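You operate a simulated robot arm through the tools that you are given. There is no shell and no other tool. Be economical: measure what you need, move in short steps, check, and stop when the job is done.

The job below is to be done with a simulated two-armed robot. You get a single attempt, and the scene is never put back.

JOB
Fetch the bun from the sink table top and set it on the middle of the bench. Then open the near counter door, take the tin on the top of the back counter and put it away on the cupboard of the counter, then shut the door. Then open the upper right door. Do these in the order given. Set down upright: tin.

The check looks at the end state, three seconds after you hand in, the way a careful person would. Anything else that was tipped, shoved, dropped, spilled or broken makes it a failure.

ROBOT AND FRAMES
Two 7-joint arms with two-finger parallel grippers on one trunk, on a base that drives. Base frame: it is fixed to the floor where the robot stands at the start and does not move with it; the origin is under the middle of the robot, x ahead of it, y to its left, z up. Lengths are in mm, angles in rad, forces in N, time in s.
The left shoulder is at the start at [50, 165, 1030], the right one opposite. With the tool pointing down near the work surface each hand reaches from about 240 to 700 mm from the robot's upright axis, wherever it stands, measured 20 degrees to its own side. Places, roughly: cupboard of the counter [-2100, 2300, 200]; middle of the bench [-900, -700, 800]; near counter door [-2400, 2500, 400]; tin [-2000, -2500, 1000]; upper right door [-1600, 6200, 1300]. Payload 3.91 kg a hand.
The tool frame of a hand sits at the grasp point between the pads (the TCP): z along the fingers, y along the line on which they close. The tips reach 30 mm beyond it. The gripper opens to 110 mm. The fingers are 20 mm wide and 10 mm thick; the gripper's body (48 by 112 mm) begins 55 mm behind the TCP.
Orientation is that of the tool frame in the base frame, as a unit quaternion [w, x, y, z]. With the fingers straight down and closing along the base's y, the tool's x points along the base's -x, its y along +y and its z along -z.

CONTROLS
- The arms move only by the tool play_rows. It takes "left_commands", "right_commands" or both (then of equal length, played together; a hand with none holds still); each is a list that holds one entry, the list of rows, each a list of 7 numbers: the shift along the base's x, y, z in cm, then the turn, a rotation vector about the base's x, y, z in degrees, then the closure, from 0 (fully open) to 1 (shut). In form: [[[tx, ty, tz, ax, ay, az, gripper], ...]]. A call has 1 to 10 rows; each row is the pose to reach, as a shift and turn from the pose commanded when the call began. Rows are played at 5 a second. More than 50 mm and 0.15 rad between two rows, or a gripper value outside its range, and nothing of the call is played. A pose out of reach is approached as far as the arm can. The call stops where the force on the tool passes 40 N (or 10 N more than at its start, if that is more) or the arm is blocked; 0.2 s more then pass. Each finger travels about 45 mm/s and halts on what it meets, pressing with about 21 N; the grip force reading is that of the motor and also rises with nothing between the fingers. The clock runs only during rows and for 0.2 s after the last one: add rows that repeat a pose to give the fingers time. It gives the time, the measured TCP pose, the force on the tool (base axes), the opening and the grip force at its end, in the units of the frame above (readings bear some noise), with the torque about the TCP (base axes, N m) and any sound that the robot's microphone picked up, and new pictures: "views" is both (left out), scene, wrist or none (wrist: the cameras of the hands that moved).
- Cameras (640 x 400 px; columns grow to the right, rows downward): "scene" is now at [119.2, -27.8, 1222.2]; the picture's right is [-0.30, -0.95, 0.00], its down [-0.34, 0.11, -0.93] and it looks along [0.89, -0.28, -0.36] (base axes); focal length 294 px, centre (320, 200). "left" rides on the left gripper at [72, -17, -103] in its tool frame; the picture's right is [0.23, 0.97, 0.00], its down [-0.76, 0.18, -0.62] and it looks along [-0.61, 0.14, 0.78] (tool axes); focal length 222 px, centre (320, 200). "right" rides on the right gripper at [72, 17, -103] in its tool frame; the picture's right is [-0.23, 0.97, 0.00], its down [-0.76, -0.18, -0.62] and it looks along [-0.61, -0.14, 0.78] (tool axes); focal length 222 px, centre (320, 200). There is no depth. A picture from a camera that has moved, and an enlarged one, comes with that camera's place and axes in the base frame and with its lens.
- move_column(by): slides the trunk up (or, below 0, down) by that many mm; the arms and the scene camera ride with it, the base frame stays. It gives what a move gives, with no picture.
- drive_base(legs): drives the robot by 1 to 6 legs, each [ahead, left, turn to the left] in mm, mm and rad, along the robot's own axes; the way and the turn of a leg run together, so that a leg with both is an arc; at most 1500 mm and 3.142 rad a leg. The arms and the cameras ride along, it lands a little off, and it stops where it bumps. It gives what a move gives, and a new picture of the scene camera.
- turn_head(pan, tilt): turns the head with the scene camera to pan (to the left, within 1.396 rad either way) and tilt (down, from -0.506 to 1.204), counted from straight ahead of the robot. It gives what a move gives, and a new picture of the scene camera.
- enlarge(camera, box): a new picture of the part [left, top, right, bottom] of that camera's present view, enlarged. The clock stands still meanwhile.
- job_done(): hands the job in; it is judged then, once.

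Go step by step. Nothing tells you exact positions but the pictures and the camera data: compare them with the known pose of the tool, close in by small moves and look again before you grip or let go. The budget is 165 turns and 260 pictures, counting those below and the enlarged ones. Unless the task says otherwise, let go and move clear before handing in.

The tools are called after "Request:" by a JSON object that holds its "api" and its "payload". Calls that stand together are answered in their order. play_rows: Moves the arms, as the interface text tells. Its arguments: {"type":"object","properties":{"left_commands":{"type":"array","items":{"type":"array","items":{"type":"array","items":{"type":"number"}}}},"right_commands":{"type":"array","items":{"type":"array","items":{"type":"array","items":{"type":"number"}}}},"views":{"type":"string","enum":["both","scene","wrist","none"]}},"required":[]} The other tools are called the same way: move_column (by) slides the trunk up or down; drive_base (legs) drives the base; turn_head (pan, tilt) turns the head that bears the scene camera; enlarge (camera, box) takes an enlarged picture of a part of a camera's view; job_done () hands the job in.

At the start:

```text
clock: 0.0
left_eef_pos: [498.1, 74.9, 1068.1]
left_orientation: [0.0, 0.001, 1.0, -0.001]
left_contact_force: [-0.1, -0.7, -0.3]
left_wrist_torque: [-0.02, -0.04, -0.04]
left_finger_gap: 109.8
left_gripper_force: 0.0
right_eef_pos: [441.2, -370.0, 1049.0]
right_orientation: [0.0, 0.001, 1.0, -0.001]
right_contact_force: [0.5, -0.1, -1.0]
right_wrist_torque: [0.01, 0.01, 0.03]
right_finger_gap: 110.3
right_gripper_force: 0.1
trunk travel left (down, up): [-250.0, 253.0]
robot x, y, heading: [-1.1, -2.7, -0.001]
head pan, tilt: [-0.309, 0.37]
```

scene: 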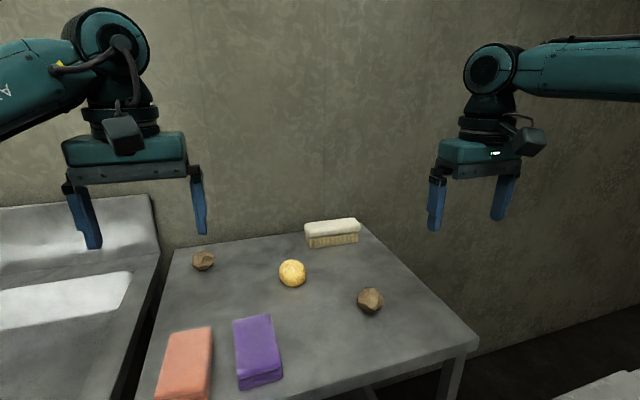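
right: 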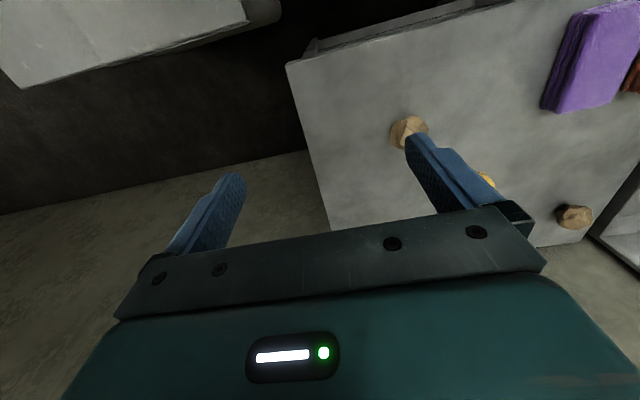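
left: 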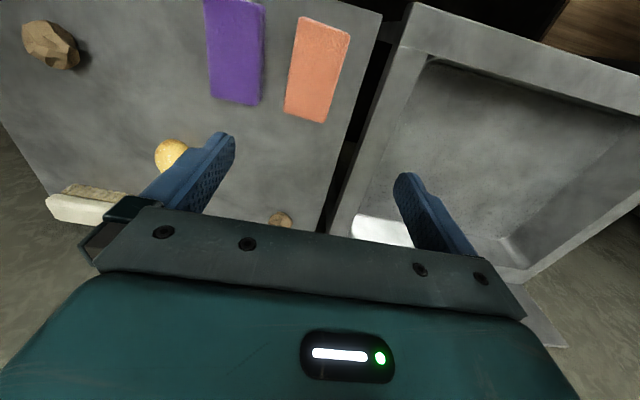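

The sink table is ahead, with a brush, a round yellow item, two brown lumps and two cloths. I'll enlarge to identify the bun.

Request:
{"api": "enlarge", "payload": {"camera": "scene", "box": [160, 200, 480, 400]}}

Request:
{"api": "turn_head", "payload": {"pan": -1.39, "tilt": 0.3}}

Request:
{"api": "turn_head", "payload": {"pan": 1.39, "tilt": 0.3}}

```text
2.00 times, centred on (320, 300) of scene
camera zoom: at [119.2, -27.8, 1222.2], right [-0.3, -0.95, 0.0], down [-0.34, 0.11, -0.93], along [0.89, -0.28, -0.36], focal length 589 px, centre (320, 0)
```

zoom: 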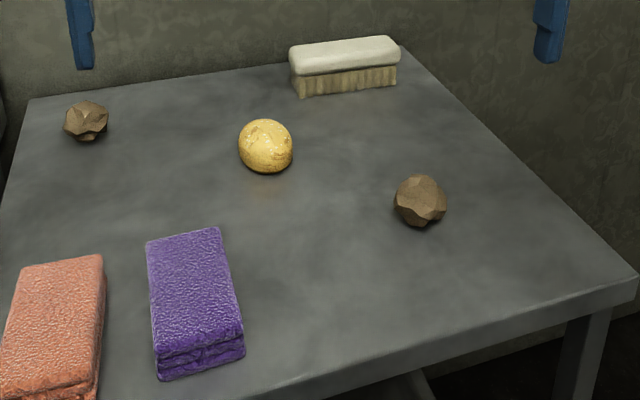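

```text
clock: 1.3
left_eef_pos: [497.7, 74.7, 1067.7]
left_orientation: [0.0, 0.0, 1.0, 0.0]
left_contact_force: [0.6, 0.5, 0.3]
left_wrist_torque: [0.01, -0.01, 0.01]
left_finger_gap: 109.9
left_gripper_force: 0.2
right_eef_pos: [442.4, -370.5, 1049.9]
right_orientation: [0.0, 0.001, 1.0, 0.0]
right_contact_force: [0.2, 0.7, -0.2]
right_wrist_torque: [0.02, 0.01, -0.01]
right_finger_gap: 110.1
right_gripper_force: 0.2
trunk travel left (down, up): [-250.0, 253.0]
robot x, y, heading: [-0.9, -1.3, 0.005]
head pan, tilt: [-1.389, 0.3]
camera scene: at [47.6, -91.3, 1228.7], right [-0.98, -0.18, 0.0], down [-0.05, 0.29, -0.96], along [0.17, -0.94, -0.3], focal length 294 px, centre (320, 200)
```

scene: 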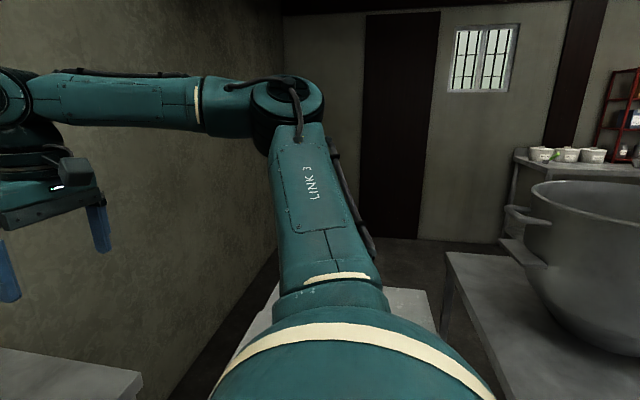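

```text
clock: 3.8
left_eef_pos: [498.8, 75.0, 1068.2]
left_orientation: [0.0, 0.0, 1.0, -0.001]
left_contact_force: [-0.9, -0.4, 0.8]
left_wrist_torque: [0.01, -0.02, -0.02]
left_finger_gap: 110.2
left_gripper_force: 0.1
right_eef_pos: [441.8, -369.9, 1050.1]
right_orientation: [0.0, 0.0, 1.0, 0.0]
right_contact_force: [0.1, 0.4, 0.5]
right_wrist_torque: [0.01, 0.01, 0.02]
right_finger_gap: 109.8
right_gripper_force: 0.1
trunk travel left (down, up): [-250.0, 253.0]
robot x, y, heading: [1.1, 0.6, -0.002]
head pan, tilt: [1.389, 0.3]
camera scene: at [47.6, 92.3, 1228.7], right [0.98, -0.18, 0.0], down [-0.05, -0.29, -0.96], along [0.17, 0.94, -0.3], focal length 294 px, centre (320, 200)
```

scene: 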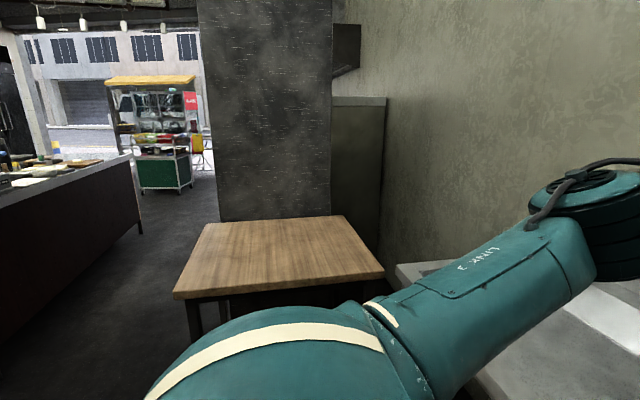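

The yellow crusted item looks like the bun, at about [634, -128, 858] by triangulation. I'll bring the right hand above it and check.

Request:
{"api": "play_rows", "payload": {"right_commands": [[[3, 4, 0, 0, 0, 0, 0], [6, 8, 0, 0, 0, 0, 0], [9, 12, -2, 0, 0, 0, 0], [12, 16, -4, 0, 0, 0, 0], [15.5, 20, -6, 0, 0, 0, 0], [19, 24, -8, 0, 0, 0, 0], [19, 24, -8, 0, 0, 0, 0]]], "views": "wrist"}}

Request:
{"api": "turn_head", "payload": {"pan": -0.2, "tilt": 0.5}}

```text
refused: row 3 steps farther than a row can; nothing moved
```

```text
clock: 5.4
left_eef_pos: [497.9, 74.7, 1067.8]
left_orientation: [0.0, 0.0, 1.0, 0.0]
left_contact_force: [0.7, -0.7, 0.3]
left_wrist_torque: [0.01, -0.01, 0.01]
left_finger_gap: 110.2
left_gripper_force: 0.2
right_eef_pos: [441.1, -368.9, 1049.4]
right_orientation: [0.001, -0.001, 1.0, -0.001]
right_contact_force: [0.3, -1.1, -0.1]
right_wrist_torque: [0.04, -0.01, 0.01]
right_finger_gap: 110.0
right_gripper_force: 0.0
trunk travel left (down, up): [-250.0, 253.0]
robot x, y, heading: [-1.3, 1.2, 0.002]
head pan, tilt: [-0.201, 0.499]
camera scene: at [119.9, -17.6, 1210.3], right [-0.2, -0.98, 0.0], down [-0.47, 0.1, -0.88], along [0.86, -0.17, -0.48], focal length 294 px, centre (320, 200)
```

scene: 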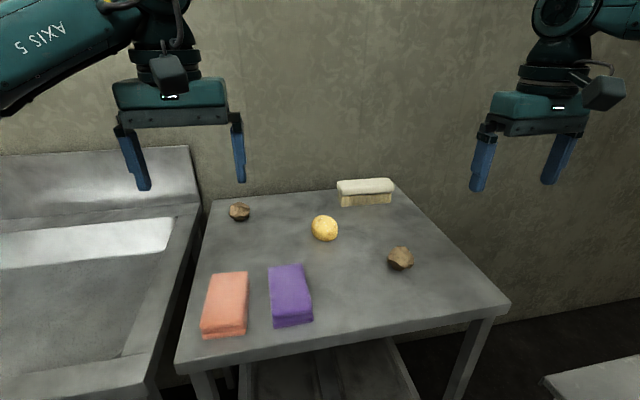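

The step was slightly too long; I'll resend with smaller steps.

Request:
{"api": "play_rows", "payload": {"right_commands": [[[2.4, 3, -1, 0, 0, 0, 0], [4.8, 6, -2, 0, 0, 0, 0], [7.2, 9, -3, 0, 0, 0, 0], [9.6, 12, -4, 0, 0, 0, 0], [12, 15, -5, 0, 0, 0, 0], [14.4, 18, -6, 0, 0, 0, 0], [16.8, 21, -7, 0, 0, 0, 0], [19.2, 24, -8, 0, 0, 0, 0], [19.2, 24, -8, 0, 0, 0, 0]]]}}

```text
clock: 7.4
left_eef_pos: [497.7, 73.3, 1066.6]
left_orientation: [0.0, 0.0, 1.0, 0.001]
left_contact_force: [-0.7, -0.8, 0.5]
left_wrist_torque: [0.0, -0.02, -0.01]
left_finger_gap: 109.8
left_gripper_force: 0.0
right_eef_pos: [541.5, -205.0, 961.6]
right_orientation: [0.0, 0.0, 1.0, 0.0]
right_contact_force: [-0.2, 0.0, 0.8]
right_wrist_torque: [-0.01, -0.01, 0.01]
right_finger_gap: 110.0
right_gripper_force: 0.1
right hand out of reach, approached as far as the arm can: row 5, 6, 7, 8, 9
trunk travel left (down, up): [-250.0, 253.0]
robot x, y, heading: [-0.4, -2.2, 0.0]
head pan, tilt: [-0.201, 0.499]
camera scene: at [119.8, -17.6, 1210.3], right [-0.2, -0.98, 0.0], down [-0.47, 0.1, -0.88], along [0.86, -0.18, -0.48], focal length 294 px, centre (320, 200)
camera right: at [468.9, -188.4, 1065.7], right [0.23, 0.97, 0.0], down [0.76, -0.18, 0.62], along [0.61, -0.14, -0.78], focal length 222 px, centre (320, 200)
```

scene: 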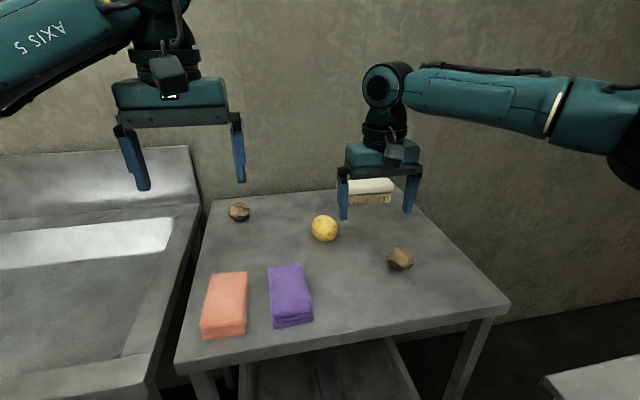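
right: 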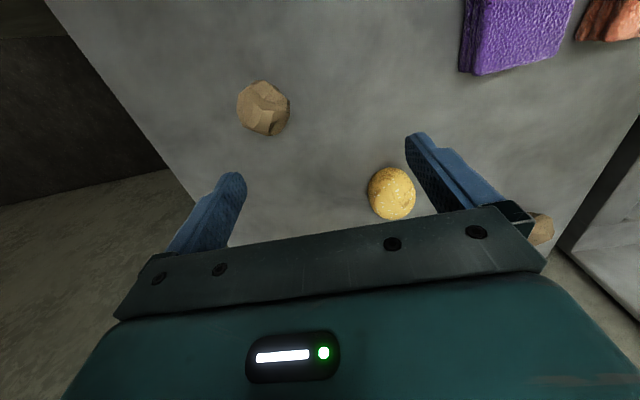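

The bun is confirmed near [634, -132, 858], just out of reach, and the table's front edge is at x≈375. I'll drive ahead 110 mm.

Request:
{"api": "drive_base", "payload": {"legs": [[110, 0, 0]]}}

```text
clock: 8.6
left_eef_pos: [609.1, 74.3, 1068.3]
left_orientation: [0.0, -0.001, 1.0, -0.001]
left_contact_force: [0.2, 0.5, 0.2]
left_wrist_torque: [0.01, -0.01, -0.01]
left_finger_gap: 110.3
left_gripper_force: 0.0
right_eef_pos: [652.9, -204.6, 962.0]
right_orientation: [0.001, -0.001, 1.0, 0.0]
right_contact_force: [0.4, -0.5, -0.6]
right_wrist_torque: [0.02, 0.0, 0.02]
right_finger_gap: 110.0
right_gripper_force: 0.2
trunk travel left (down, up): [-250.0, 253.0]
robot x, y, heading: [110.3, -1.5, 0.003]
head pan, tilt: [-0.201, 0.499]
camera scene: at [230.2, -17.2, 1210.2], right [-0.2, -0.98, 0.0], down [-0.47, 0.09, -0.88], along [0.86, -0.17, -0.48], focal length 294 px, centre (320, 200)
```

scene: 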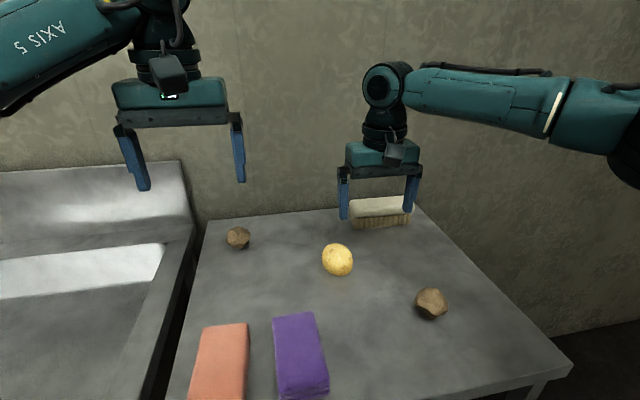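

Now a null row to see whether the commanded pose differs from the measured one.

Request:
{"api": "play_rows", "payload": {"right_commands": [[[0, 0, 0, 0, 0, 0, 0]]], "views": "none"}}

```text
clock: 9.0
left_eef_pos: [607.9, 75.3, 1068.9]
left_orientation: [0.0, -0.002, 1.0, 0.0]
left_contact_force: [-0.4, -0.7, -0.8]
left_wrist_torque: [0.0, -0.01, -0.03]
left_finger_gap: 110.1
left_gripper_force: 0.1
right_eef_pos: [652.9, -204.9, 961.9]
right_orientation: [0.001, -0.001, 1.0, 0.0]
right_contact_force: [-0.1, -0.1, -0.1]
right_wrist_torque: [0.0, -0.02, -0.01]
right_finger_gap: 109.9
right_gripper_force: 0.3
trunk travel left (down, up): [-250.0, 253.0]
robot x, y, heading: [109.3, 1.1, 0.003]
head pan, tilt: [-0.201, 0.499]
```

The command frame equals the measured pose. Moving over the bun.

Request:
{"api": "play_rows", "payload": {"right_commands": [[[-0.7, 2.5, 0, 0, 0, 0, 0], [-1.4, 5, 0, 0, 0, 0, 0], [-1.9, 7.3, -1, 0, 0, 0, 0], [-1.9, 7.3, -3, 0, 0, 0, 0], [-1.9, 7.3, -3, 0, 0, 0, 0]]]}}

```text
clock: 10.2
left_eef_pos: [608.0, 75.6, 1068.1]
left_orientation: [0.0, -0.001, 1.0, 0.0]
left_contact_force: [-0.9, -0.3, -0.3]
left_wrist_torque: [0.0, -0.02, 0.01]
left_finger_gap: 109.7
left_gripper_force: 0.1
right_eef_pos: [609.8, -157.8, 934.2]
right_orientation: [0.001, -0.001, 1.0, 0.001]
right_contact_force: [-1.0, -0.3, 0.6]
right_wrist_torque: [0.01, -0.04, -0.03]
right_finger_gap: 110.0
right_gripper_force: 0.1
right hand out of reach, approached as far as the arm can: row 1, 2, 3, 4, 5
trunk travel left (down, up): [-250.0, 253.0]
robot x, y, heading: [109.7, 2.4, 0.007]
head pan, tilt: [-0.201, 0.499]
camera scene: at [229.7, -17.2, 1210.3], right [-0.2, -0.98, 0.0], down [-0.47, 0.09, -0.88], along [0.86, -0.17, -0.48], focal length 294 px, centre (320, 200)
camera right: at [536.9, -140.0, 1036.8], right [0.22, 0.97, 0.0], down [0.76, -0.18, 0.62], along [0.61, -0.14, -0.78], focal length 222 px, centre (320, 200)
```

scene: 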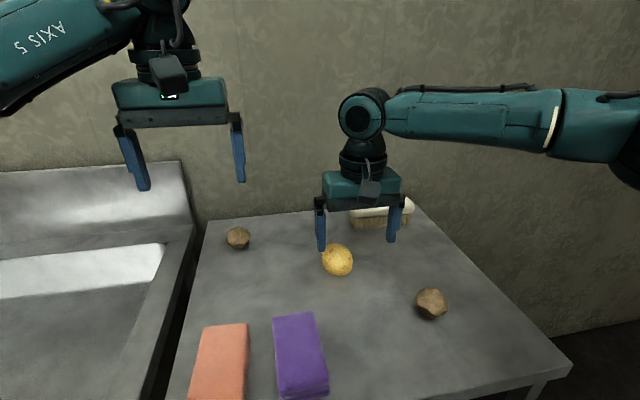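
right: 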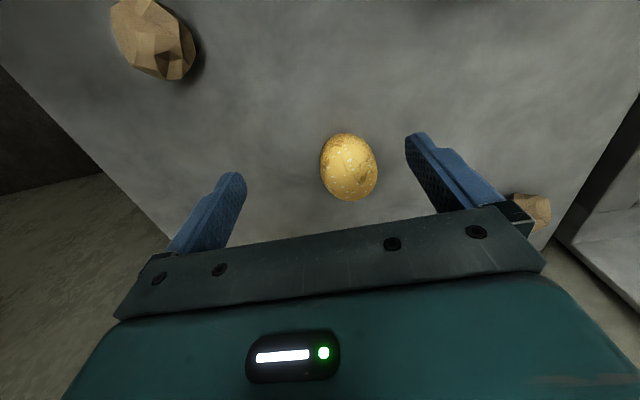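

The bun is nearly between the fingers but the arm is at its inward limit. I'll shift the base left and ahead a little, and zoom on the item to confirm it's a bun.

Request:
{"api": "drive_base", "payload": {"legs": [[40, 60, 0]]}}

Request:
{"api": "enlarge", "payload": {"camera": "right", "box": [240, 80, 560, 280]}}

```text
clock: 11.4
left_eef_pos: [614.4, 135.8, 1069.1]
left_orientation: [0.0, -0.001, 1.0, 0.0]
left_contact_force: [0.6, 0.2, -0.1]
left_wrist_torque: [0.01, 0.01, 0.0]
left_finger_gap: 109.7
left_gripper_force: 0.1
right_eef_pos: [616.2, -97.2, 932.6]
right_orientation: [0.001, 0.0, 1.0, 0.001]
right_contact_force: [-0.6, 0.6, 0.0]
right_wrist_torque: [-0.01, 0.01, 0.0]
right_finger_gap: 109.9
right_gripper_force: 0.1
trunk travel left (down, up): [-250.0, 253.0]
robot x, y, heading: [116.4, 58.7, 0.003]
head pan, tilt: [-0.201, 0.499]
camera scene: at [235.8, 43.0, 1210.3], right [-0.2, -0.98, 0.0], down [-0.47, 0.09, -0.88], along [0.86, -0.17, -0.48], focal length 294 px, centre (320, 200)
```

scene: 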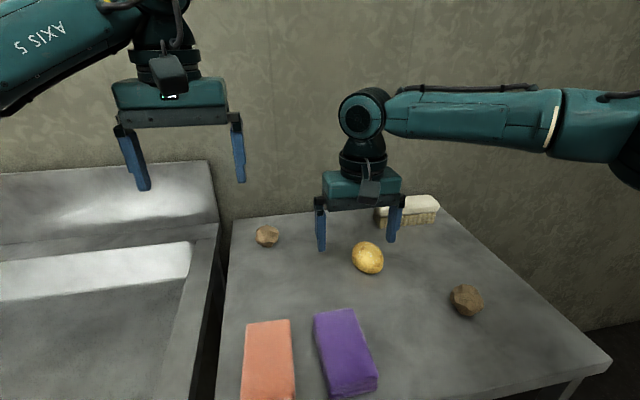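

```text
2.00 times, centred on (400, 180) of right
camera zoom: at [543.1, -80.2, 1037.1], right [0.23, 0.97, 0.0], down [0.76, -0.18, 0.62], along [0.61, -0.14, -0.78], focal length 444 px, centre (160, 240)
```

zoom: 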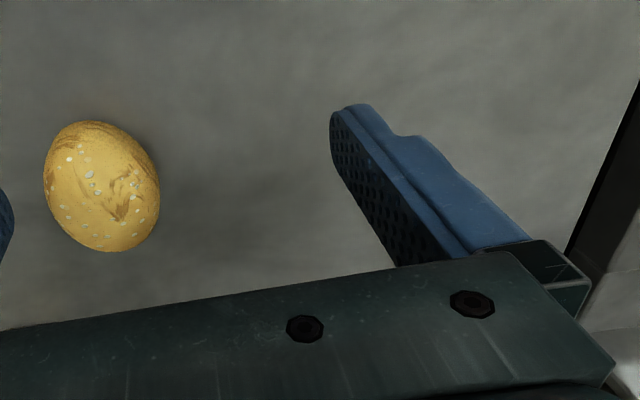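

It's a seeded bun at about [643, -132]. Moving above it.

Request:
{"api": "play_rows", "payload": {"right_commands": [[[1.3, -1.8, 0, 0, 0, 0, 0], [2.7, -3.5, 0, 0, 0, 0, 0], [2.7, -3.5, -3, 0, 0, 0, 0], [2.7, -3.5, -3, 0, 0, 0, 0]]]}}

```text
clock: 12.4
left_eef_pos: [614.3, 135.7, 1068.2]
left_orientation: [-0.001, 0.0, 1.0, 0.0]
left_contact_force: [0.2, 0.3, 0.3]
left_wrist_torque: [-0.03, -0.05, 0.0]
left_finger_gap: 109.9
left_gripper_force: 0.1
right_eef_pos: [645.7, -133.0, 902.4]
right_orientation: [0.001, -0.002, 1.0, 0.001]
right_contact_force: [0.9, 0.7, -0.1]
right_wrist_torque: [0.03, -0.02, -0.01]
right_finger_gap: 109.9
right_gripper_force: 0.0
trunk travel left (down, up): [-250.0, 253.0]
robot x, y, heading: [115.4, 59.9, 0.001]
head pan, tilt: [-0.201, 0.499]
camera scene: at [235.9, 42.8, 1210.3], right [-0.2, -0.98, 0.0], down [-0.47, 0.09, -0.88], along [0.86, -0.17, -0.48], focal length 294 px, centre (320, 200)
camera right: at [572.5, -114.9, 1005.5], right [0.23, 0.97, 0.0], down [0.76, -0.18, 0.62], along [0.61, -0.14, -0.78], focal length 222 px, centre (320, 200)
```

scene: 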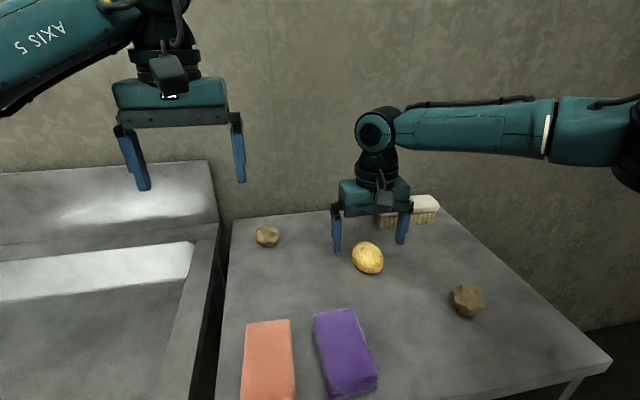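
right: 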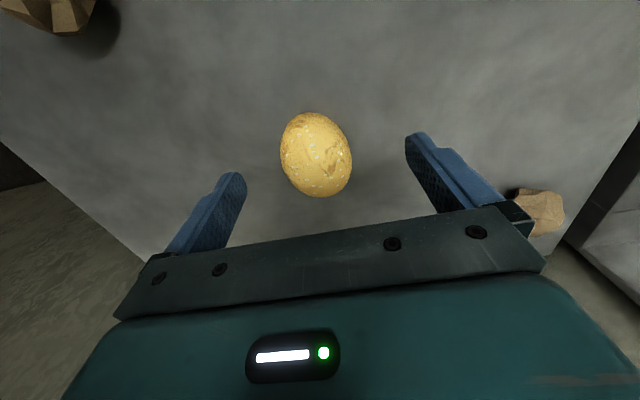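

Hand is aligned within about a centimetre; descending gently with the force stop in place.

Request:
{"api": "play_rows", "payload": {"right_commands": [[[0.3, -0.1, -2, 0, 0, 0, 0], [0.4, -0.1, -3, 0, 0, 0, 0], [0.4, -0.1, -3.5, 0, 0, 0, 0], [0.4, -0.1, -4, 0, 0, 0, 0], [0.4, -0.1, -4, 0, 0, 0, 0]]]}}

```text
clock: 13.6
left_eef_pos: [613.9, 135.9, 1068.4]
left_orientation: [0.001, -0.001, 1.0, 0.0]
left_contact_force: [-0.5, -0.6, 1.2]
left_wrist_torque: [0.02, 0.0, 0.04]
left_finger_gap: 110.0
left_gripper_force: 0.1
right_eef_pos: [640.9, -138.0, 864.1]
right_orientation: [0.001, -0.001, 1.0, 0.001]
right_contact_force: [-0.6, -0.2, 1.3]
right_wrist_torque: [0.01, -0.01, 0.02]
right_finger_gap: 109.9
right_gripper_force: 0.1
right hand out of reach, approached as far as the arm can: row 1, 2, 3, 4, 5
trunk travel left (down, up): [-250.0, 253.0]
robot x, y, heading: [116.6, 61.1, -0.002]
head pan, tilt: [-0.201, 0.499]
camera scene: at [235.9, 42.8, 1210.3], right [-0.2, -0.98, 0.0], down [-0.47, 0.09, -0.88], along [0.86, -0.17, -0.48], focal length 294 px, centre (320, 200)
camera right: at [568.8, -120.5, 968.0], right [0.23, 0.97, 0.0], down [0.76, -0.18, 0.62], along [0.61, -0.14, -0.78], focal length 222 px, centre (320, 200)
```

scene: 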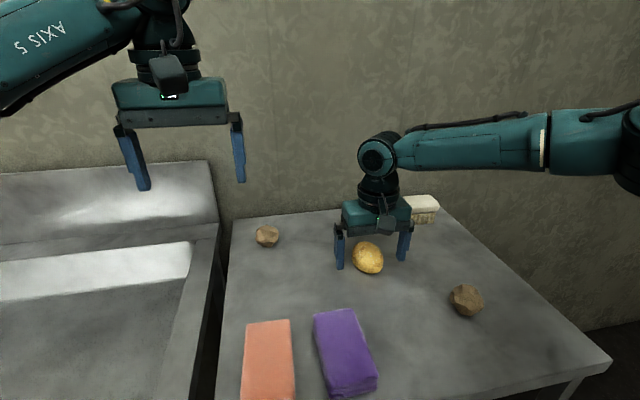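
right: 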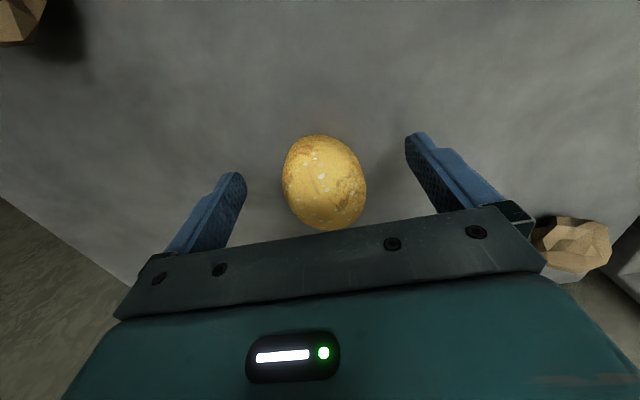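

The bun's centre is about 8 mm ahead of the TCP, at the reach limit. I'll pitch the fingers slightly forward to gain reach.

Request:
{"api": "play_rows", "payload": {"right_commands": [[[0, 0, 0.2, 0, -7, 0, 0], [0.4, 0.1, 0.1, 0, -14, 0, 0], [0.9, 0.1, 0, 0, -14, 0, 0], [0.9, 0.1, -0.3, 0, -14, 0, 0], [0.9, 0.1, -0.3, 0, -14, 0, 0]]]}}

```text
clock: 14.8
left_eef_pos: [614.3, 134.9, 1068.6]
left_orientation: [0.0, -0.001, 1.0, 0.001]
left_contact_force: [0.1, 0.5, 0.9]
left_wrist_torque: [0.02, -0.02, 0.0]
left_finger_gap: 110.0
left_gripper_force: 0.0
right_eef_pos: [651.0, -136.9, 863.1]
right_orientation: [0.123, -0.001, 0.992, 0.001]
right_contact_force: [-0.5, -0.3, -0.3]
right_wrist_torque: [-0.01, 0.0, 0.01]
right_finger_gap: 109.9
right_gripper_force: 0.0
trunk travel left (down, up): [-250.0, 253.0]
robot x, y, heading: [117.0, 62.6, 0.001]
head pan, tilt: [-0.201, 0.499]
camera scene: at [235.9, 42.8, 1210.3], right [-0.2, -0.98, 0.0], down [-0.47, 0.09, -0.88], along [0.86, -0.17, -0.48], focal length 294 px, centre (320, 200)
camera right: at [555.4, -119.8, 945.7], right [0.22, 0.97, 0.06], down [0.59, -0.18, 0.79], along [0.78, -0.14, -0.61], focal length 222 px, centre (320, 200)
```

scene: 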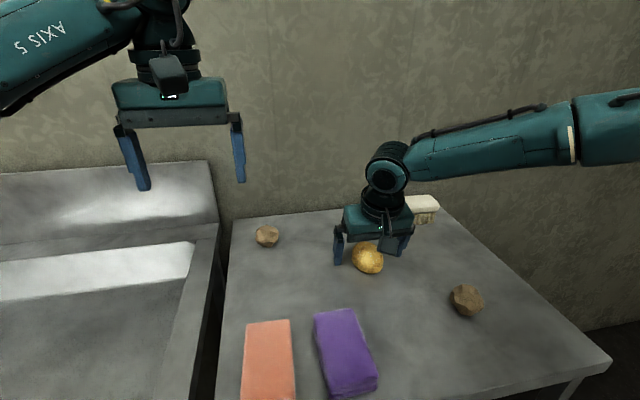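
right: 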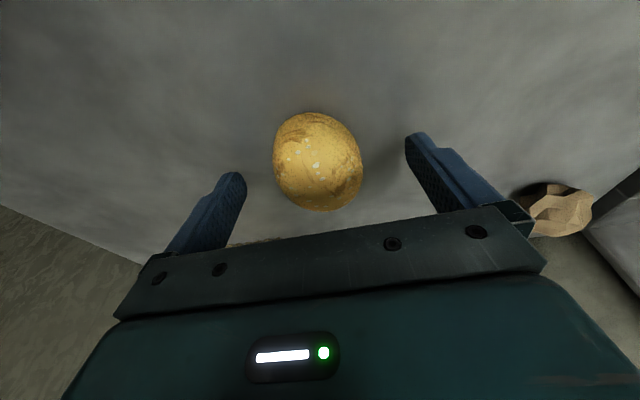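

Combining views, the bun's centre is nearer [653, -135, 840], so the table is lower than I first thought. Descending another 15 mm cautiously.

Request:
{"api": "play_rows", "payload": {"right_commands": [[[0, 0, -0.5, 0, 0, 0, 0], [0, 0.1, -1, 0, 0, 0, 0], [0, 0.1, -1.3, 0, 0, 0, 0], [0, 0.1, -1.5, 0, 0, 0, 0], [0, 0.1, -1.5, 0, 0, 0, 0]]], "views": "wrist"}}

```text
clock: 16.0
left_eef_pos: [612.5, 135.4, 1070.6]
left_orientation: [0.001, -0.001, 1.0, 0.0]
left_contact_force: [0.0, 0.3, 0.1]
left_wrist_torque: [-0.01, -0.03, 0.0]
left_finger_gap: 109.9
left_gripper_force: 0.0
right_eef_pos: [650.0, -136.5, 850.6]
right_orientation: [0.128, -0.001, 0.992, -0.001]
right_contact_force: [0.3, -5.3, 28.6]
right_wrist_torque: [-1.33, 0.03, -0.02]
right_finger_gap: 110.0
right_gripper_force: 0.1
trunk travel left (down, up): [-250.0, 253.0]
robot x, y, heading: [116.6, 60.4, 0.001]
head pan, tilt: [-0.201, 0.499]
camera right: at [553.7, -118.9, 933.9], right [0.22, 0.97, 0.06], down [0.58, -0.18, 0.8], along [0.79, -0.14, -0.6], focal length 222 px, centre (320, 200)
```

right: 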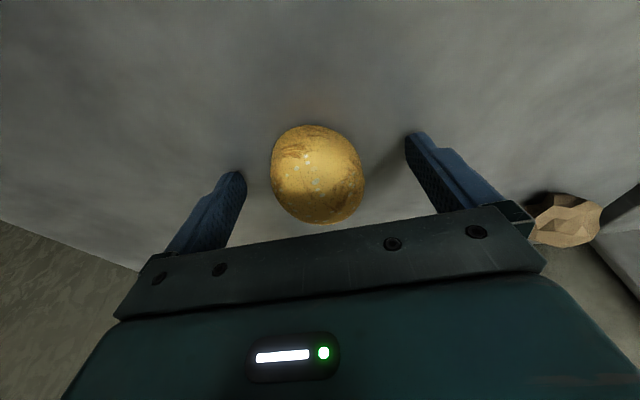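

The tips just touched the table, so its top is near z≈820. I'll raise 4 mm and close on the bun.

Request:
{"api": "play_rows", "payload": {"right_commands": [[[0.1, 0, 0.5, 0, 0, 0, 0], [0.1, 0, 0.5, 0, 0, 0, 0.3], [0.1, 0, 0.5, 0, 0, 0, 0.6], [0.1, 0, 0.5, 0, 0, 0, 0.8], [0.1, 0, 0.5, 0, 0, 0, 0.8], [0.1, 0, 0.5, 0, 0, 0, 0.8], [0.1, 0, 0.5, 0, 0, 0, 0.8]]], "views": "wrist"}}

```text
clock: 17.6
left_eef_pos: [613.1, 135.3, 1068.9]
left_orientation: [0.001, 0.0, 1.0, -0.001]
left_contact_force: [-0.2, 0.4, -0.4]
left_wrist_torque: [0.03, 0.02, 0.01]
left_finger_gap: 110.1
left_gripper_force: 0.0
right_eef_pos: [650.0, -135.1, 852.0]
right_orientation: [0.123, -0.001, 0.992, 0.001]
right_contact_force: [-2.2, -2.1, 8.0]
right_wrist_torque: [-0.31, 0.12, -0.07]
right_finger_gap: 57.9
right_gripper_force: 21.0
trunk travel left (down, up): [-250.0, 253.0]
robot x, y, heading: [118.4, 58.7, 0.005]
head pan, tilt: [-0.201, 0.499]
camera right: at [554.5, -118.5, 934.9], right [0.22, 0.97, 0.06], down [0.59, -0.18, 0.79], along [0.78, -0.14, -0.61], focal length 222 px, centre (320, 200)
```

right: 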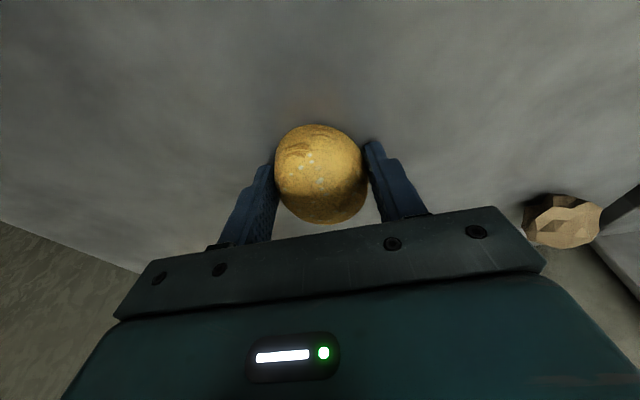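

Gripped at 58 mm. Lifting.

Request:
{"api": "play_rows", "payload": {"right_commands": [[[0, 0, 2, 0, 0, 0, 0.8], [0, 0, 5, 0, 0, 0, 0.8], [-1, -1, 9, 0, 0, 0, 0.8], [-3, -2, 13, 0, 0, 0, 0.8], [-5, -4, 17, 0, 0, 0, 0.8], [-7, -6, 20, 0, 0, 0, 0.8], [-7, -6, 20, 0, 0, 0, 0.8]]]}}

Request:
{"api": "turn_head", "payload": {"pan": -1.39, "tilt": 0.5}}

```text
clock: 19.2
left_eef_pos: [614.7, 135.1, 1068.1]
left_orientation: [0.001, -0.002, 1.0, 0.0]
left_contact_force: [-0.5, -0.1, 0.3]
left_wrist_torque: [0.03, -0.05, -0.01]
left_finger_gap: 110.0
left_gripper_force: 0.1
right_eef_pos: [582.1, -195.6, 1056.7]
right_orientation: [0.123, -0.001, 0.992, 0.001]
right_contact_force: [0.2, 0.7, -0.5]
right_wrist_torque: [-0.02, 0.0, -0.03]
right_finger_gap: 57.5
right_gripper_force: 21.5
trunk travel left (down, up): [-250.0, 253.0]
robot x, y, heading: [113.9, 59.0, 0.002]
head pan, tilt: [-0.201, 0.499]
camera scene: at [235.9, 42.8, 1210.2], right [-0.2, -0.98, 0.0], down [-0.47, 0.09, -0.88], along [0.86, -0.17, -0.48], focal length 294 px, centre (320, 200)
camera right: at [486.4, -179.0, 1139.7], right [0.22, 0.97, 0.06], down [0.59, -0.18, 0.79], along [0.78, -0.14, -0.61], focal length 222 px, centre (320, 200)
```

scene: 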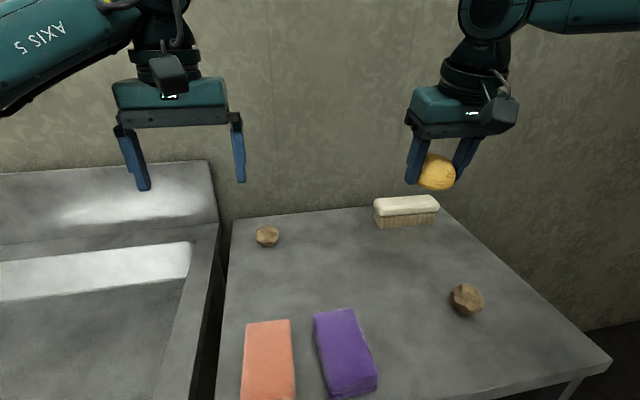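
right: 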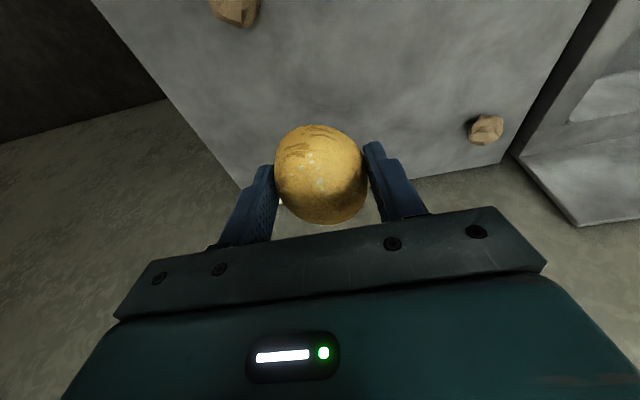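

```text
clock: 20.6
left_eef_pos: [614.5, 134.4, 1067.2]
left_orientation: [0.0, -0.002, 1.0, 0.0]
left_contact_force: [0.5, 0.5, -0.3]
left_wrist_torque: [0.0, -0.01, 0.04]
left_finger_gap: 110.4
left_gripper_force: 0.0
right_eef_pos: [582.8, -196.1, 1056.4]
right_orientation: [0.123, -0.001, 0.992, 0.001]
right_contact_force: [-1.1, 0.1, -0.5]
right_wrist_torque: [0.0, 0.02, 0.03]
right_finger_gap: 57.5
right_gripper_force: 20.8
trunk travel left (down, up): [-250.0, 253.0]
robot x, y, heading: [116.6, 59.7, 0.003]
head pan, tilt: [-1.389, 0.499]
camera scene: at [163.4, -28.7, 1210.3], right [-0.98, -0.18, 0.0], down [-0.09, 0.47, -0.88], along [0.16, -0.86, -0.48], focal length 294 px, centre (320, 200)
```

scene: 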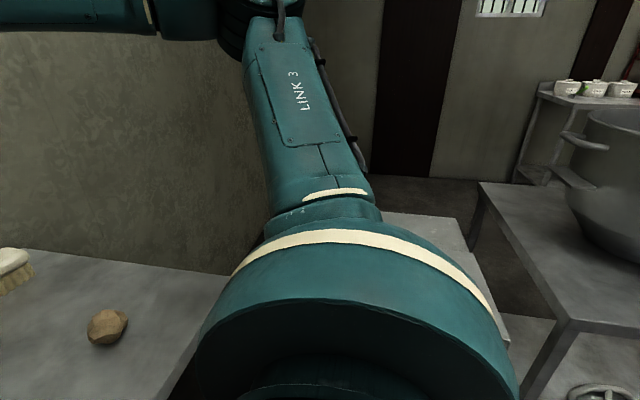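

The bun is held. The metal bench with the big pot lies behind-right, its near long edge around y≈-420. I'll back off, pull the hands in, then turn right and look.

Request:
{"api": "drive_base", "payload": {"legs": [[-120, 50, 0]]}}

Request:
{"api": "play_rows", "payload": {"right_commands": [[[-3, 0, 1, 0, 0, 0, 0.8], [-6, 0, 2, 0, 0, 0, 0.8], [-9, 0, 4, 0, 0, 0, 0.8], [-12, 0, 6, 0, 0, 0, 0.8], [-12, 0, 6, 0, 0, 0, 0.8]]], "left_commands": [[[-3, 1, 1, 0, 0, 0, 0], [-6, 2, 2, 0, 0, 0, 0], [-9, 4, 3, 0, 0, 0, 0], [-12, 6, 4, 0, 0, 0, 0], [-12, 6, 4, 0, 0, 0, 0]]], "views": "none"}}

Request:
{"api": "turn_head", "payload": {"pan": -1.0, "tilt": 0.3}}

Request:
{"api": "drive_base", "payload": {"legs": [[0, 0, -1.3]]}}

```text
clock: 21.9
left_eef_pos: [495.5, 184.2, 1068.1]
left_orientation: [0.0, -0.003, 1.0, 0.0]
left_contact_force: [-0.2, 1.5, 0.4]
left_wrist_torque: [0.0, -0.01, -0.02]
left_finger_gap: 110.0
left_gripper_force: 0.1
right_eef_pos: [463.6, -147.5, 1056.3]
right_orientation: [0.122, -0.002, 0.992, 0.001]
right_contact_force: [-0.1, 0.4, 0.2]
right_wrist_torque: [-0.02, 0.0, -0.02]
right_finger_gap: 57.5
right_gripper_force: 20.5
trunk travel left (down, up): [-250.0, 253.0]
robot x, y, heading: [-3.9, 111.8, 0.001]
head pan, tilt: [-1.389, 0.499]
camera scene: at [44.4, 20.4, 1210.3], right [-0.98, -0.18, 0.0], down [-0.09, 0.47, -0.88], along [0.16, -0.86, -0.48], focal length 294 px, centre (320, 200)
```

scene: 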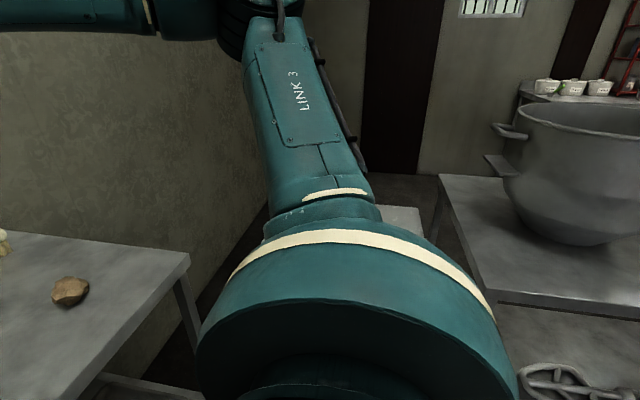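

```text
clock: 23.1
left_eef_pos: [376.2, 245.9, 1107.4]
left_orientation: [-0.001, -0.001, 1.0, 0.0]
left_contact_force: [-0.3, 0.8, 0.4]
left_wrist_torque: [0.0, 0.04, -0.02]
left_finger_gap: 110.0
left_gripper_force: 0.0
right_eef_pos: [344.4, -147.3, 1113.9]
right_orientation: [0.122, -0.001, 0.992, 0.001]
right_contact_force: [0.8, 0.0, -1.0]
right_wrist_torque: [-0.03, 0.0, 0.02]
right_finger_gap: 57.5
right_gripper_force: 20.5
trunk travel left (down, up): [-250.0, 253.0]
robot x, y, heading: [-0.9, 110.2, 0.001]
head pan, tilt: [-1.389, 0.499]
```

```text
clock: 24.0
left_eef_pos: [376.4, 244.4, 1107.2]
left_orientation: [0.001, -0.002, 1.0, 0.0]
left_contact_force: [-0.3, 0.5, -0.4]
left_wrist_torque: [-0.01, -0.01, -0.01]
left_finger_gap: 110.1
left_gripper_force: 0.1
right_eef_pos: [344.1, -146.6, 1114.3]
right_orientation: [0.123, -0.002, 0.992, 0.001]
right_contact_force: [0.1, 0.4, -1.7]
right_wrist_torque: [-0.02, -0.01, -0.01]
right_finger_gap: 57.4
right_gripper_force: 21.2
trunk travel left (down, up): [-250.0, 253.0]
robot x, y, heading: [-1.6, 108.7, 0.004]
head pan, tilt: [-1.0, 0.3]
camera scene: at [78.8, 31.2, 1228.6], right [-0.84, -0.54, 0.0], down [-0.16, 0.25, -0.96], along [0.52, -0.8, -0.3], focal length 294 px, centre (320, 200)
```

scene: 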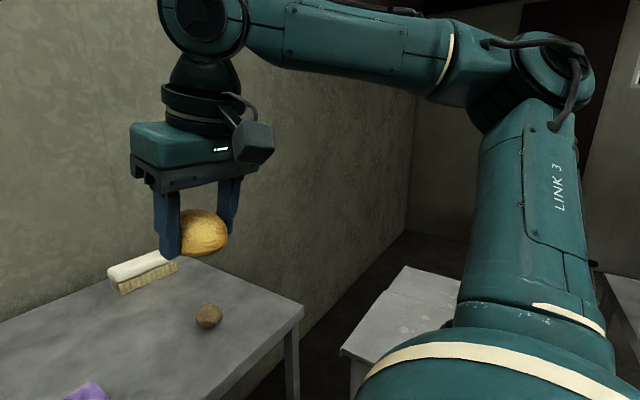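

```text
clock: 27.6
left_eef_pos: [229.4, -219.3, 1107.2]
left_orientation: [-0.001, 0.603, 0.798, 0.0]
left_contact_force: [0.6, 0.9, 1.0]
left_wrist_torque: [0.03, -0.01, -0.03]
left_finger_gap: 110.1
left_gripper_force: 0.0
right_eef_pos: [-156.5, -295.1, 1114.7]
right_orientation: [0.098, 0.599, 0.791, -0.074]
right_contact_force: [-0.3, -0.1, -0.3]
right_wrist_torque: [0.03, 0.02, 0.0]
right_finger_gap: 57.4
right_gripper_force: 20.8
trunk travel left (down, up): [-250.0, 253.0]
robot x, y, heading: [-4.5, 109.1, -1.296]
head pan, tilt: [-1.0, 0.3]
camera scene: at [-55.3, 11.5, 1228.7], right [-0.75, 0.66, 0.0], down [0.2, 0.22, -0.96], along [-0.63, -0.71, -0.3], focal length 294 px, centre (320, 200)
```

scene: 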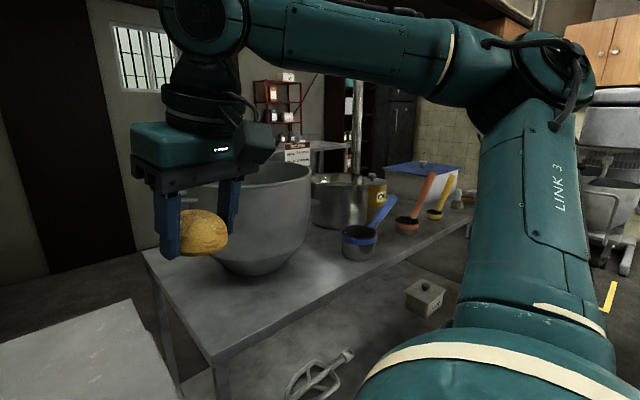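

The bench carries several pots and ladles; I'll move along it to its middle and look for free space.

Request:
{"api": "drive_base", "payload": {"legs": [[0, 0, -0.274], [0, -500, 0]]}}

Request:
{"api": "turn_head", "payload": {"pan": -0.5, "tilt": 0.5}}

```text
clock: 33.5
left_eef_pos: [-384.2, -269.2, 1107.0]
left_orientation: [0.0, 0.708, 0.706, 0.0]
left_contact_force: [0.1, 0.9, 0.1]
left_wrist_torque: [0.02, 0.01, 0.01]
left_finger_gap: 110.2
left_gripper_force: 0.1
right_eef_pos: [-777.5, -233.6, 1114.2]
right_orientation: [0.088, 0.703, 0.7, -0.086]
right_contact_force: [0.5, 0.1, -0.4]
right_wrist_torque: [0.03, 0.03, -0.01]
right_finger_gap: 57.5
right_gripper_force: 21.8
trunk travel left (down, up): [-250.0, 253.0]
robot x, y, heading: [-520.7, 109.5, -1.58]
head pan, tilt: [-1.0, 0.3]
camera scene: at [-595.7, 31.3, 1228.6], right [-0.54, 0.84, 0.0], down [0.25, 0.16, -0.96], along [-0.81, -0.51, -0.3], focal length 294 px, centre (320, 200)
```

scene: 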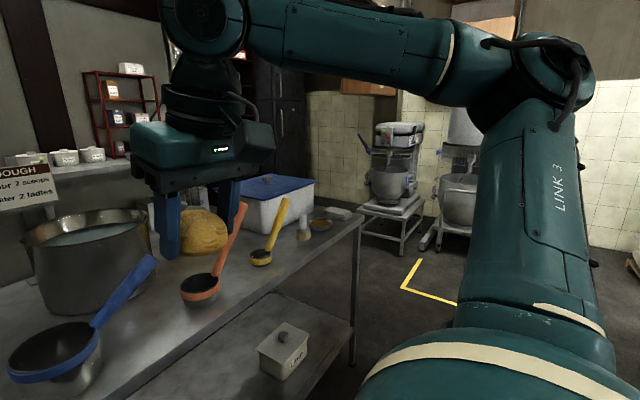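

```text
clock: 34.5
left_eef_pos: [-384.3, -270.2, 1107.3]
left_orientation: [0.0, 0.708, 0.706, 0.0]
left_contact_force: [0.3, -0.3, 0.4]
left_wrist_torque: [0.0, -0.02, -0.03]
left_finger_gap: 110.2
left_gripper_force: 0.0
right_eef_pos: [-775.3, -233.7, 1114.4]
right_orientation: [0.087, 0.703, 0.7, -0.086]
right_contact_force: [-0.8, 0.0, -1.4]
right_wrist_torque: [0.0, -0.02, -0.02]
right_finger_gap: 57.2
right_gripper_force: 21.1
trunk travel left (down, up): [-250.0, 253.0]
robot x, y, heading: [-516.3, 109.1, -1.575]
head pan, tilt: [-0.499, 0.499]
camera scene: at [-560.7, 1.7, 1210.3], right [-0.88, 0.48, 0.0], down [0.23, 0.42, -0.88], along [-0.42, -0.77, -0.48], focal length 294 px, centre (320, 200)
```

scene: 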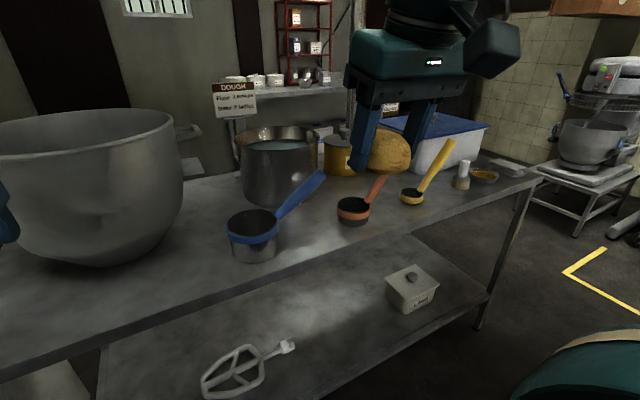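

The bench's middle (≈[-900, -700]) sits by the right side of the water pot, with free space just in front of it, around [-915, -640]. I'll raise the left hand and move closer.

Request:
{"api": "play_rows", "payload": {"left_commands": [[[0, 2, 3, 0, 0, 0, 0], [0, 4, 6, 0, 0, 0, 0], [0, 6, 9, 0, 0, 0, 0], [0, 8, 12, 0, 0, 0, 0], [0, 8, 12, 0, 0, 0, 0]]], "views": "none"}}

Request:
{"api": "drive_base", "payload": {"legs": [[0, -225, 0.01], [150, 0, 0]]}}

Request:
{"api": "turn_head", "payload": {"pan": -0.1, "tilt": 0.6}}

```text
clock: 35.6
left_eef_pos: [-384.5, -186.8, 1226.1]
left_orientation: [-0.001, 0.708, 0.706, 0.0]
left_contact_force: [0.2, -0.2, 0.3]
left_wrist_torque: [0.02, 0.02, 0.0]
left_finger_gap: 110.0
left_gripper_force: 0.1
right_eef_pos: [-775.5, -235.8, 1113.5]
right_orientation: [0.087, 0.703, 0.701, -0.086]
right_contact_force: [0.0, 1.1, -0.8]
right_wrist_torque: [0.04, -0.01, 0.01]
right_finger_gap: 57.7
right_gripper_force: 21.0
trunk travel left (down, up): [-250.0, 253.0]
robot x, y, heading: [-517.1, 109.6, -1.574]
head pan, tilt: [-0.499, 0.499]
```

```text
clock: 39.2
left_eef_pos: [-605.2, -334.0, 1225.1]
left_orientation: [0.0, 0.707, 0.707, 0.0]
left_contact_force: [0.9, -0.3, 0.2]
left_wrist_torque: [0.05, -0.03, -0.01]
left_finger_gap: 110.0
left_gripper_force: 0.0
right_eef_pos: [-995.9, -383.8, 1113.0]
right_orientation: [0.087, 0.702, 0.702, -0.087]
right_contact_force: [-0.2, 0.3, -1.3]
right_wrist_torque: [0.03, 0.04, 0.02]
right_finger_gap: 57.3
right_gripper_force: 20.2
trunk travel left (down, up): [-250.0, 253.0]
robot x, y, heading: [-740.9, -38.6, -1.572]
head pan, tilt: [-0.499, 0.499]
camera scene: at [-782.7, -146.1, 1210.2], right [-0.88, 0.48, 0.0], down [0.23, 0.42, -0.88], along [-0.42, -0.77, -0.48], focal length 294 px, centre (320, 200)
```

scene: 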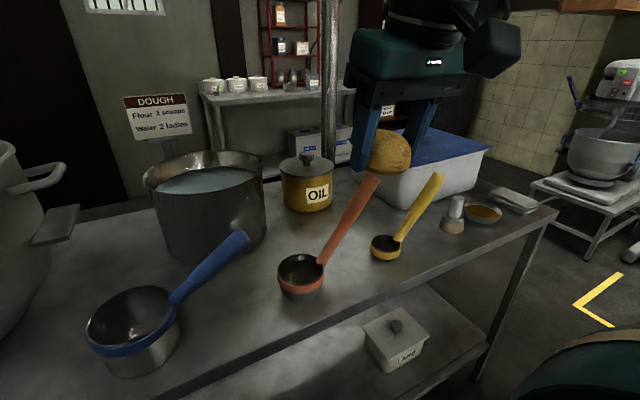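

```text
clock: 40.0
left_eef_pos: [-606.0, -332.3, 1225.0]
left_orientation: [-0.001, 0.707, 0.707, 0.0]
left_contact_force: [0.5, 0.8, -0.5]
left_wrist_torque: [0.05, 0.02, 0.0]
left_finger_gap: 110.1
left_gripper_force: 0.0
right_eef_pos: [-997.8, -382.2, 1114.7]
right_orientation: [0.087, 0.702, 0.702, -0.086]
right_contact_force: [0.5, -0.3, -1.2]
right_wrist_torque: [0.01, -0.01, 0.0]
right_finger_gap: 57.5
right_gripper_force: 20.8
trunk travel left (down, up): [-250.0, 253.0]
robot x, y, heading: [-736.5, -35.0, -1.57]
head pan, tilt: [-0.099, 0.6]
camera scene: at [-748.0, -153.5, 1201.2], right [-0.99, 0.1, 0.0], down [0.06, 0.56, -0.83], along [-0.08, -0.82, -0.56], focal length 294 px, centre (320, 200)
```

scene: 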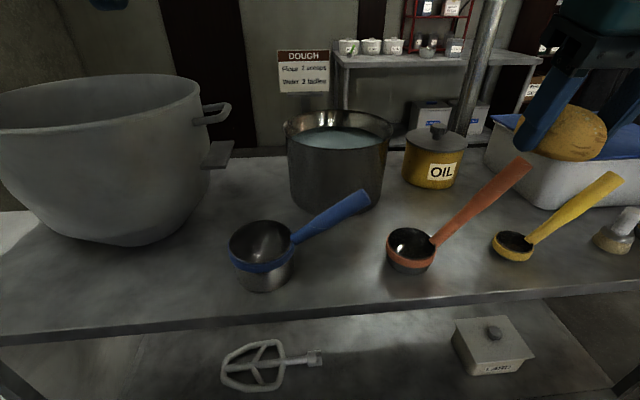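

I'll place the bun at about [-950, -645], between the water pot, the oil jar and the red ladle. To keep the gripper body clear of the pot and the blue handle, I'll yaw the hand by 90° up high first.

Request:
{"api": "play_rows", "payload": {"right_commands": [[[0, 0, 0, 0, 0, 8, 0.8], [0, 0, 0, 0, 0, 16, 0.8], [0, 0, 0, 0, 0, 24, 0.8], [0, 0, 0, 0, 0, 32, 0.8], [0, 0, 0, 0, 0, 40, 0.8], [0, 0, 0, 0, 0, 48, 0.8], [0, 0, 0, 0, 0, 56, 0.8]]], "views": "none"}}

Request:
{"api": "play_rows", "payload": {"right_commands": [[[0, 0, 0, 0, 0, 8, 0.8], [0, 0, 0, 0, 0, 16, 0.8], [0, 0, 0, 0, 0, 24, 0.8], [0, 0, 0, 0, 0, 32, 0.8], [0, 0, 0, 0, 0, 34, 0.8]]], "views": "none"}}

Request:
{"api": "drive_base", "payload": {"legs": [[90, 0, 0]]}}

```text
clock: 41.6
left_eef_pos: [-604.6, -334.0, 1225.1]
left_orientation: [0.0, 0.707, 0.707, 0.0]
left_contact_force: [0.3, 0.2, -0.2]
left_wrist_torque: [0.02, 0.02, 0.0]
left_finger_gap: 110.3
left_gripper_force: 0.1
right_eef_pos: [-996.6, -383.7, 1111.9]
right_orientation: [0.118, 0.288, 0.95, -0.035]
right_contact_force: [0.6, -0.4, -1.5]
right_wrist_torque: [0.01, 0.03, 0.01]
right_finger_gap: 57.5
right_gripper_force: 20.7
trunk travel left (down, up): [-250.0, 253.0]
robot x, y, heading: [-740.3, -35.5, -1.57]
head pan, tilt: [-0.099, 0.6]
```

```text
clock: 42.9
left_eef_pos: [-604.7, -332.7, 1226.1]
left_orientation: [0.001, 0.707, 0.707, 0.0]
left_contact_force: [-0.6, -0.1, 0.2]
left_wrist_torque: [-0.03, 0.0, -0.03]
left_finger_gap: 110.1
left_gripper_force: 0.0
right_eef_pos: [-997.1, -382.8, 1113.1]
right_orientation: [0.123, -0.001, 0.992, 0.001]
right_contact_force: [-0.2, 0.2, -1.3]
right_wrist_torque: [0.02, -0.03, -0.02]
right_finger_gap: 57.3
right_gripper_force: 20.8
trunk travel left (down, up): [-250.0, 253.0]
robot x, y, heading: [-742.6, -35.8, -1.569]
head pan, tilt: [-0.099, 0.6]
```

```text
clock: 44.0
left_eef_pos: [-605.4, -421.7, 1225.0]
left_orientation: [0.0, 0.707, 0.708, 0.0]
left_contact_force: [0.3, 0.1, -0.1]
left_wrist_torque: [0.03, -0.02, 0.02]
left_finger_gap: 109.8
left_gripper_force: 0.1
right_eef_pos: [-996.6, -472.0, 1112.6]
right_orientation: [0.123, -0.001, 0.992, 0.001]
right_contact_force: [-0.5, -1.0, -0.6]
right_wrist_torque: [0.02, 0.04, -0.02]
right_finger_gap: 57.5
right_gripper_force: 21.4
trunk travel left (down, up): [-250.0, 253.0]
robot x, y, heading: [-741.4, -127.8, -1.571]
head pan, tilt: [-0.099, 0.6]
camera scene: at [-747.7, -242.6, 1201.1], right [-1.0, 0.1, 0.0], down [0.06, 0.56, -0.82], along [-0.08, -0.82, -0.57], focal length 294 px, centre (320, 200)
```

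scene: 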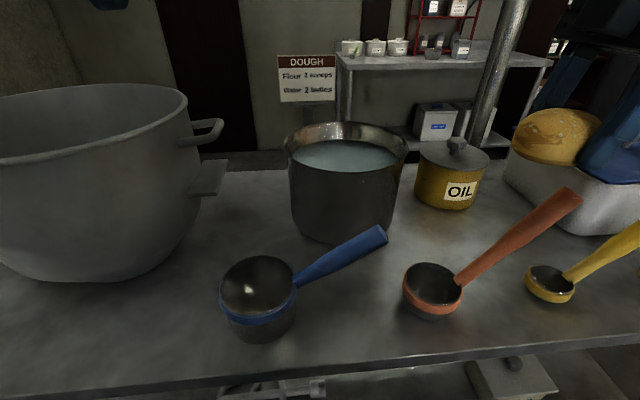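

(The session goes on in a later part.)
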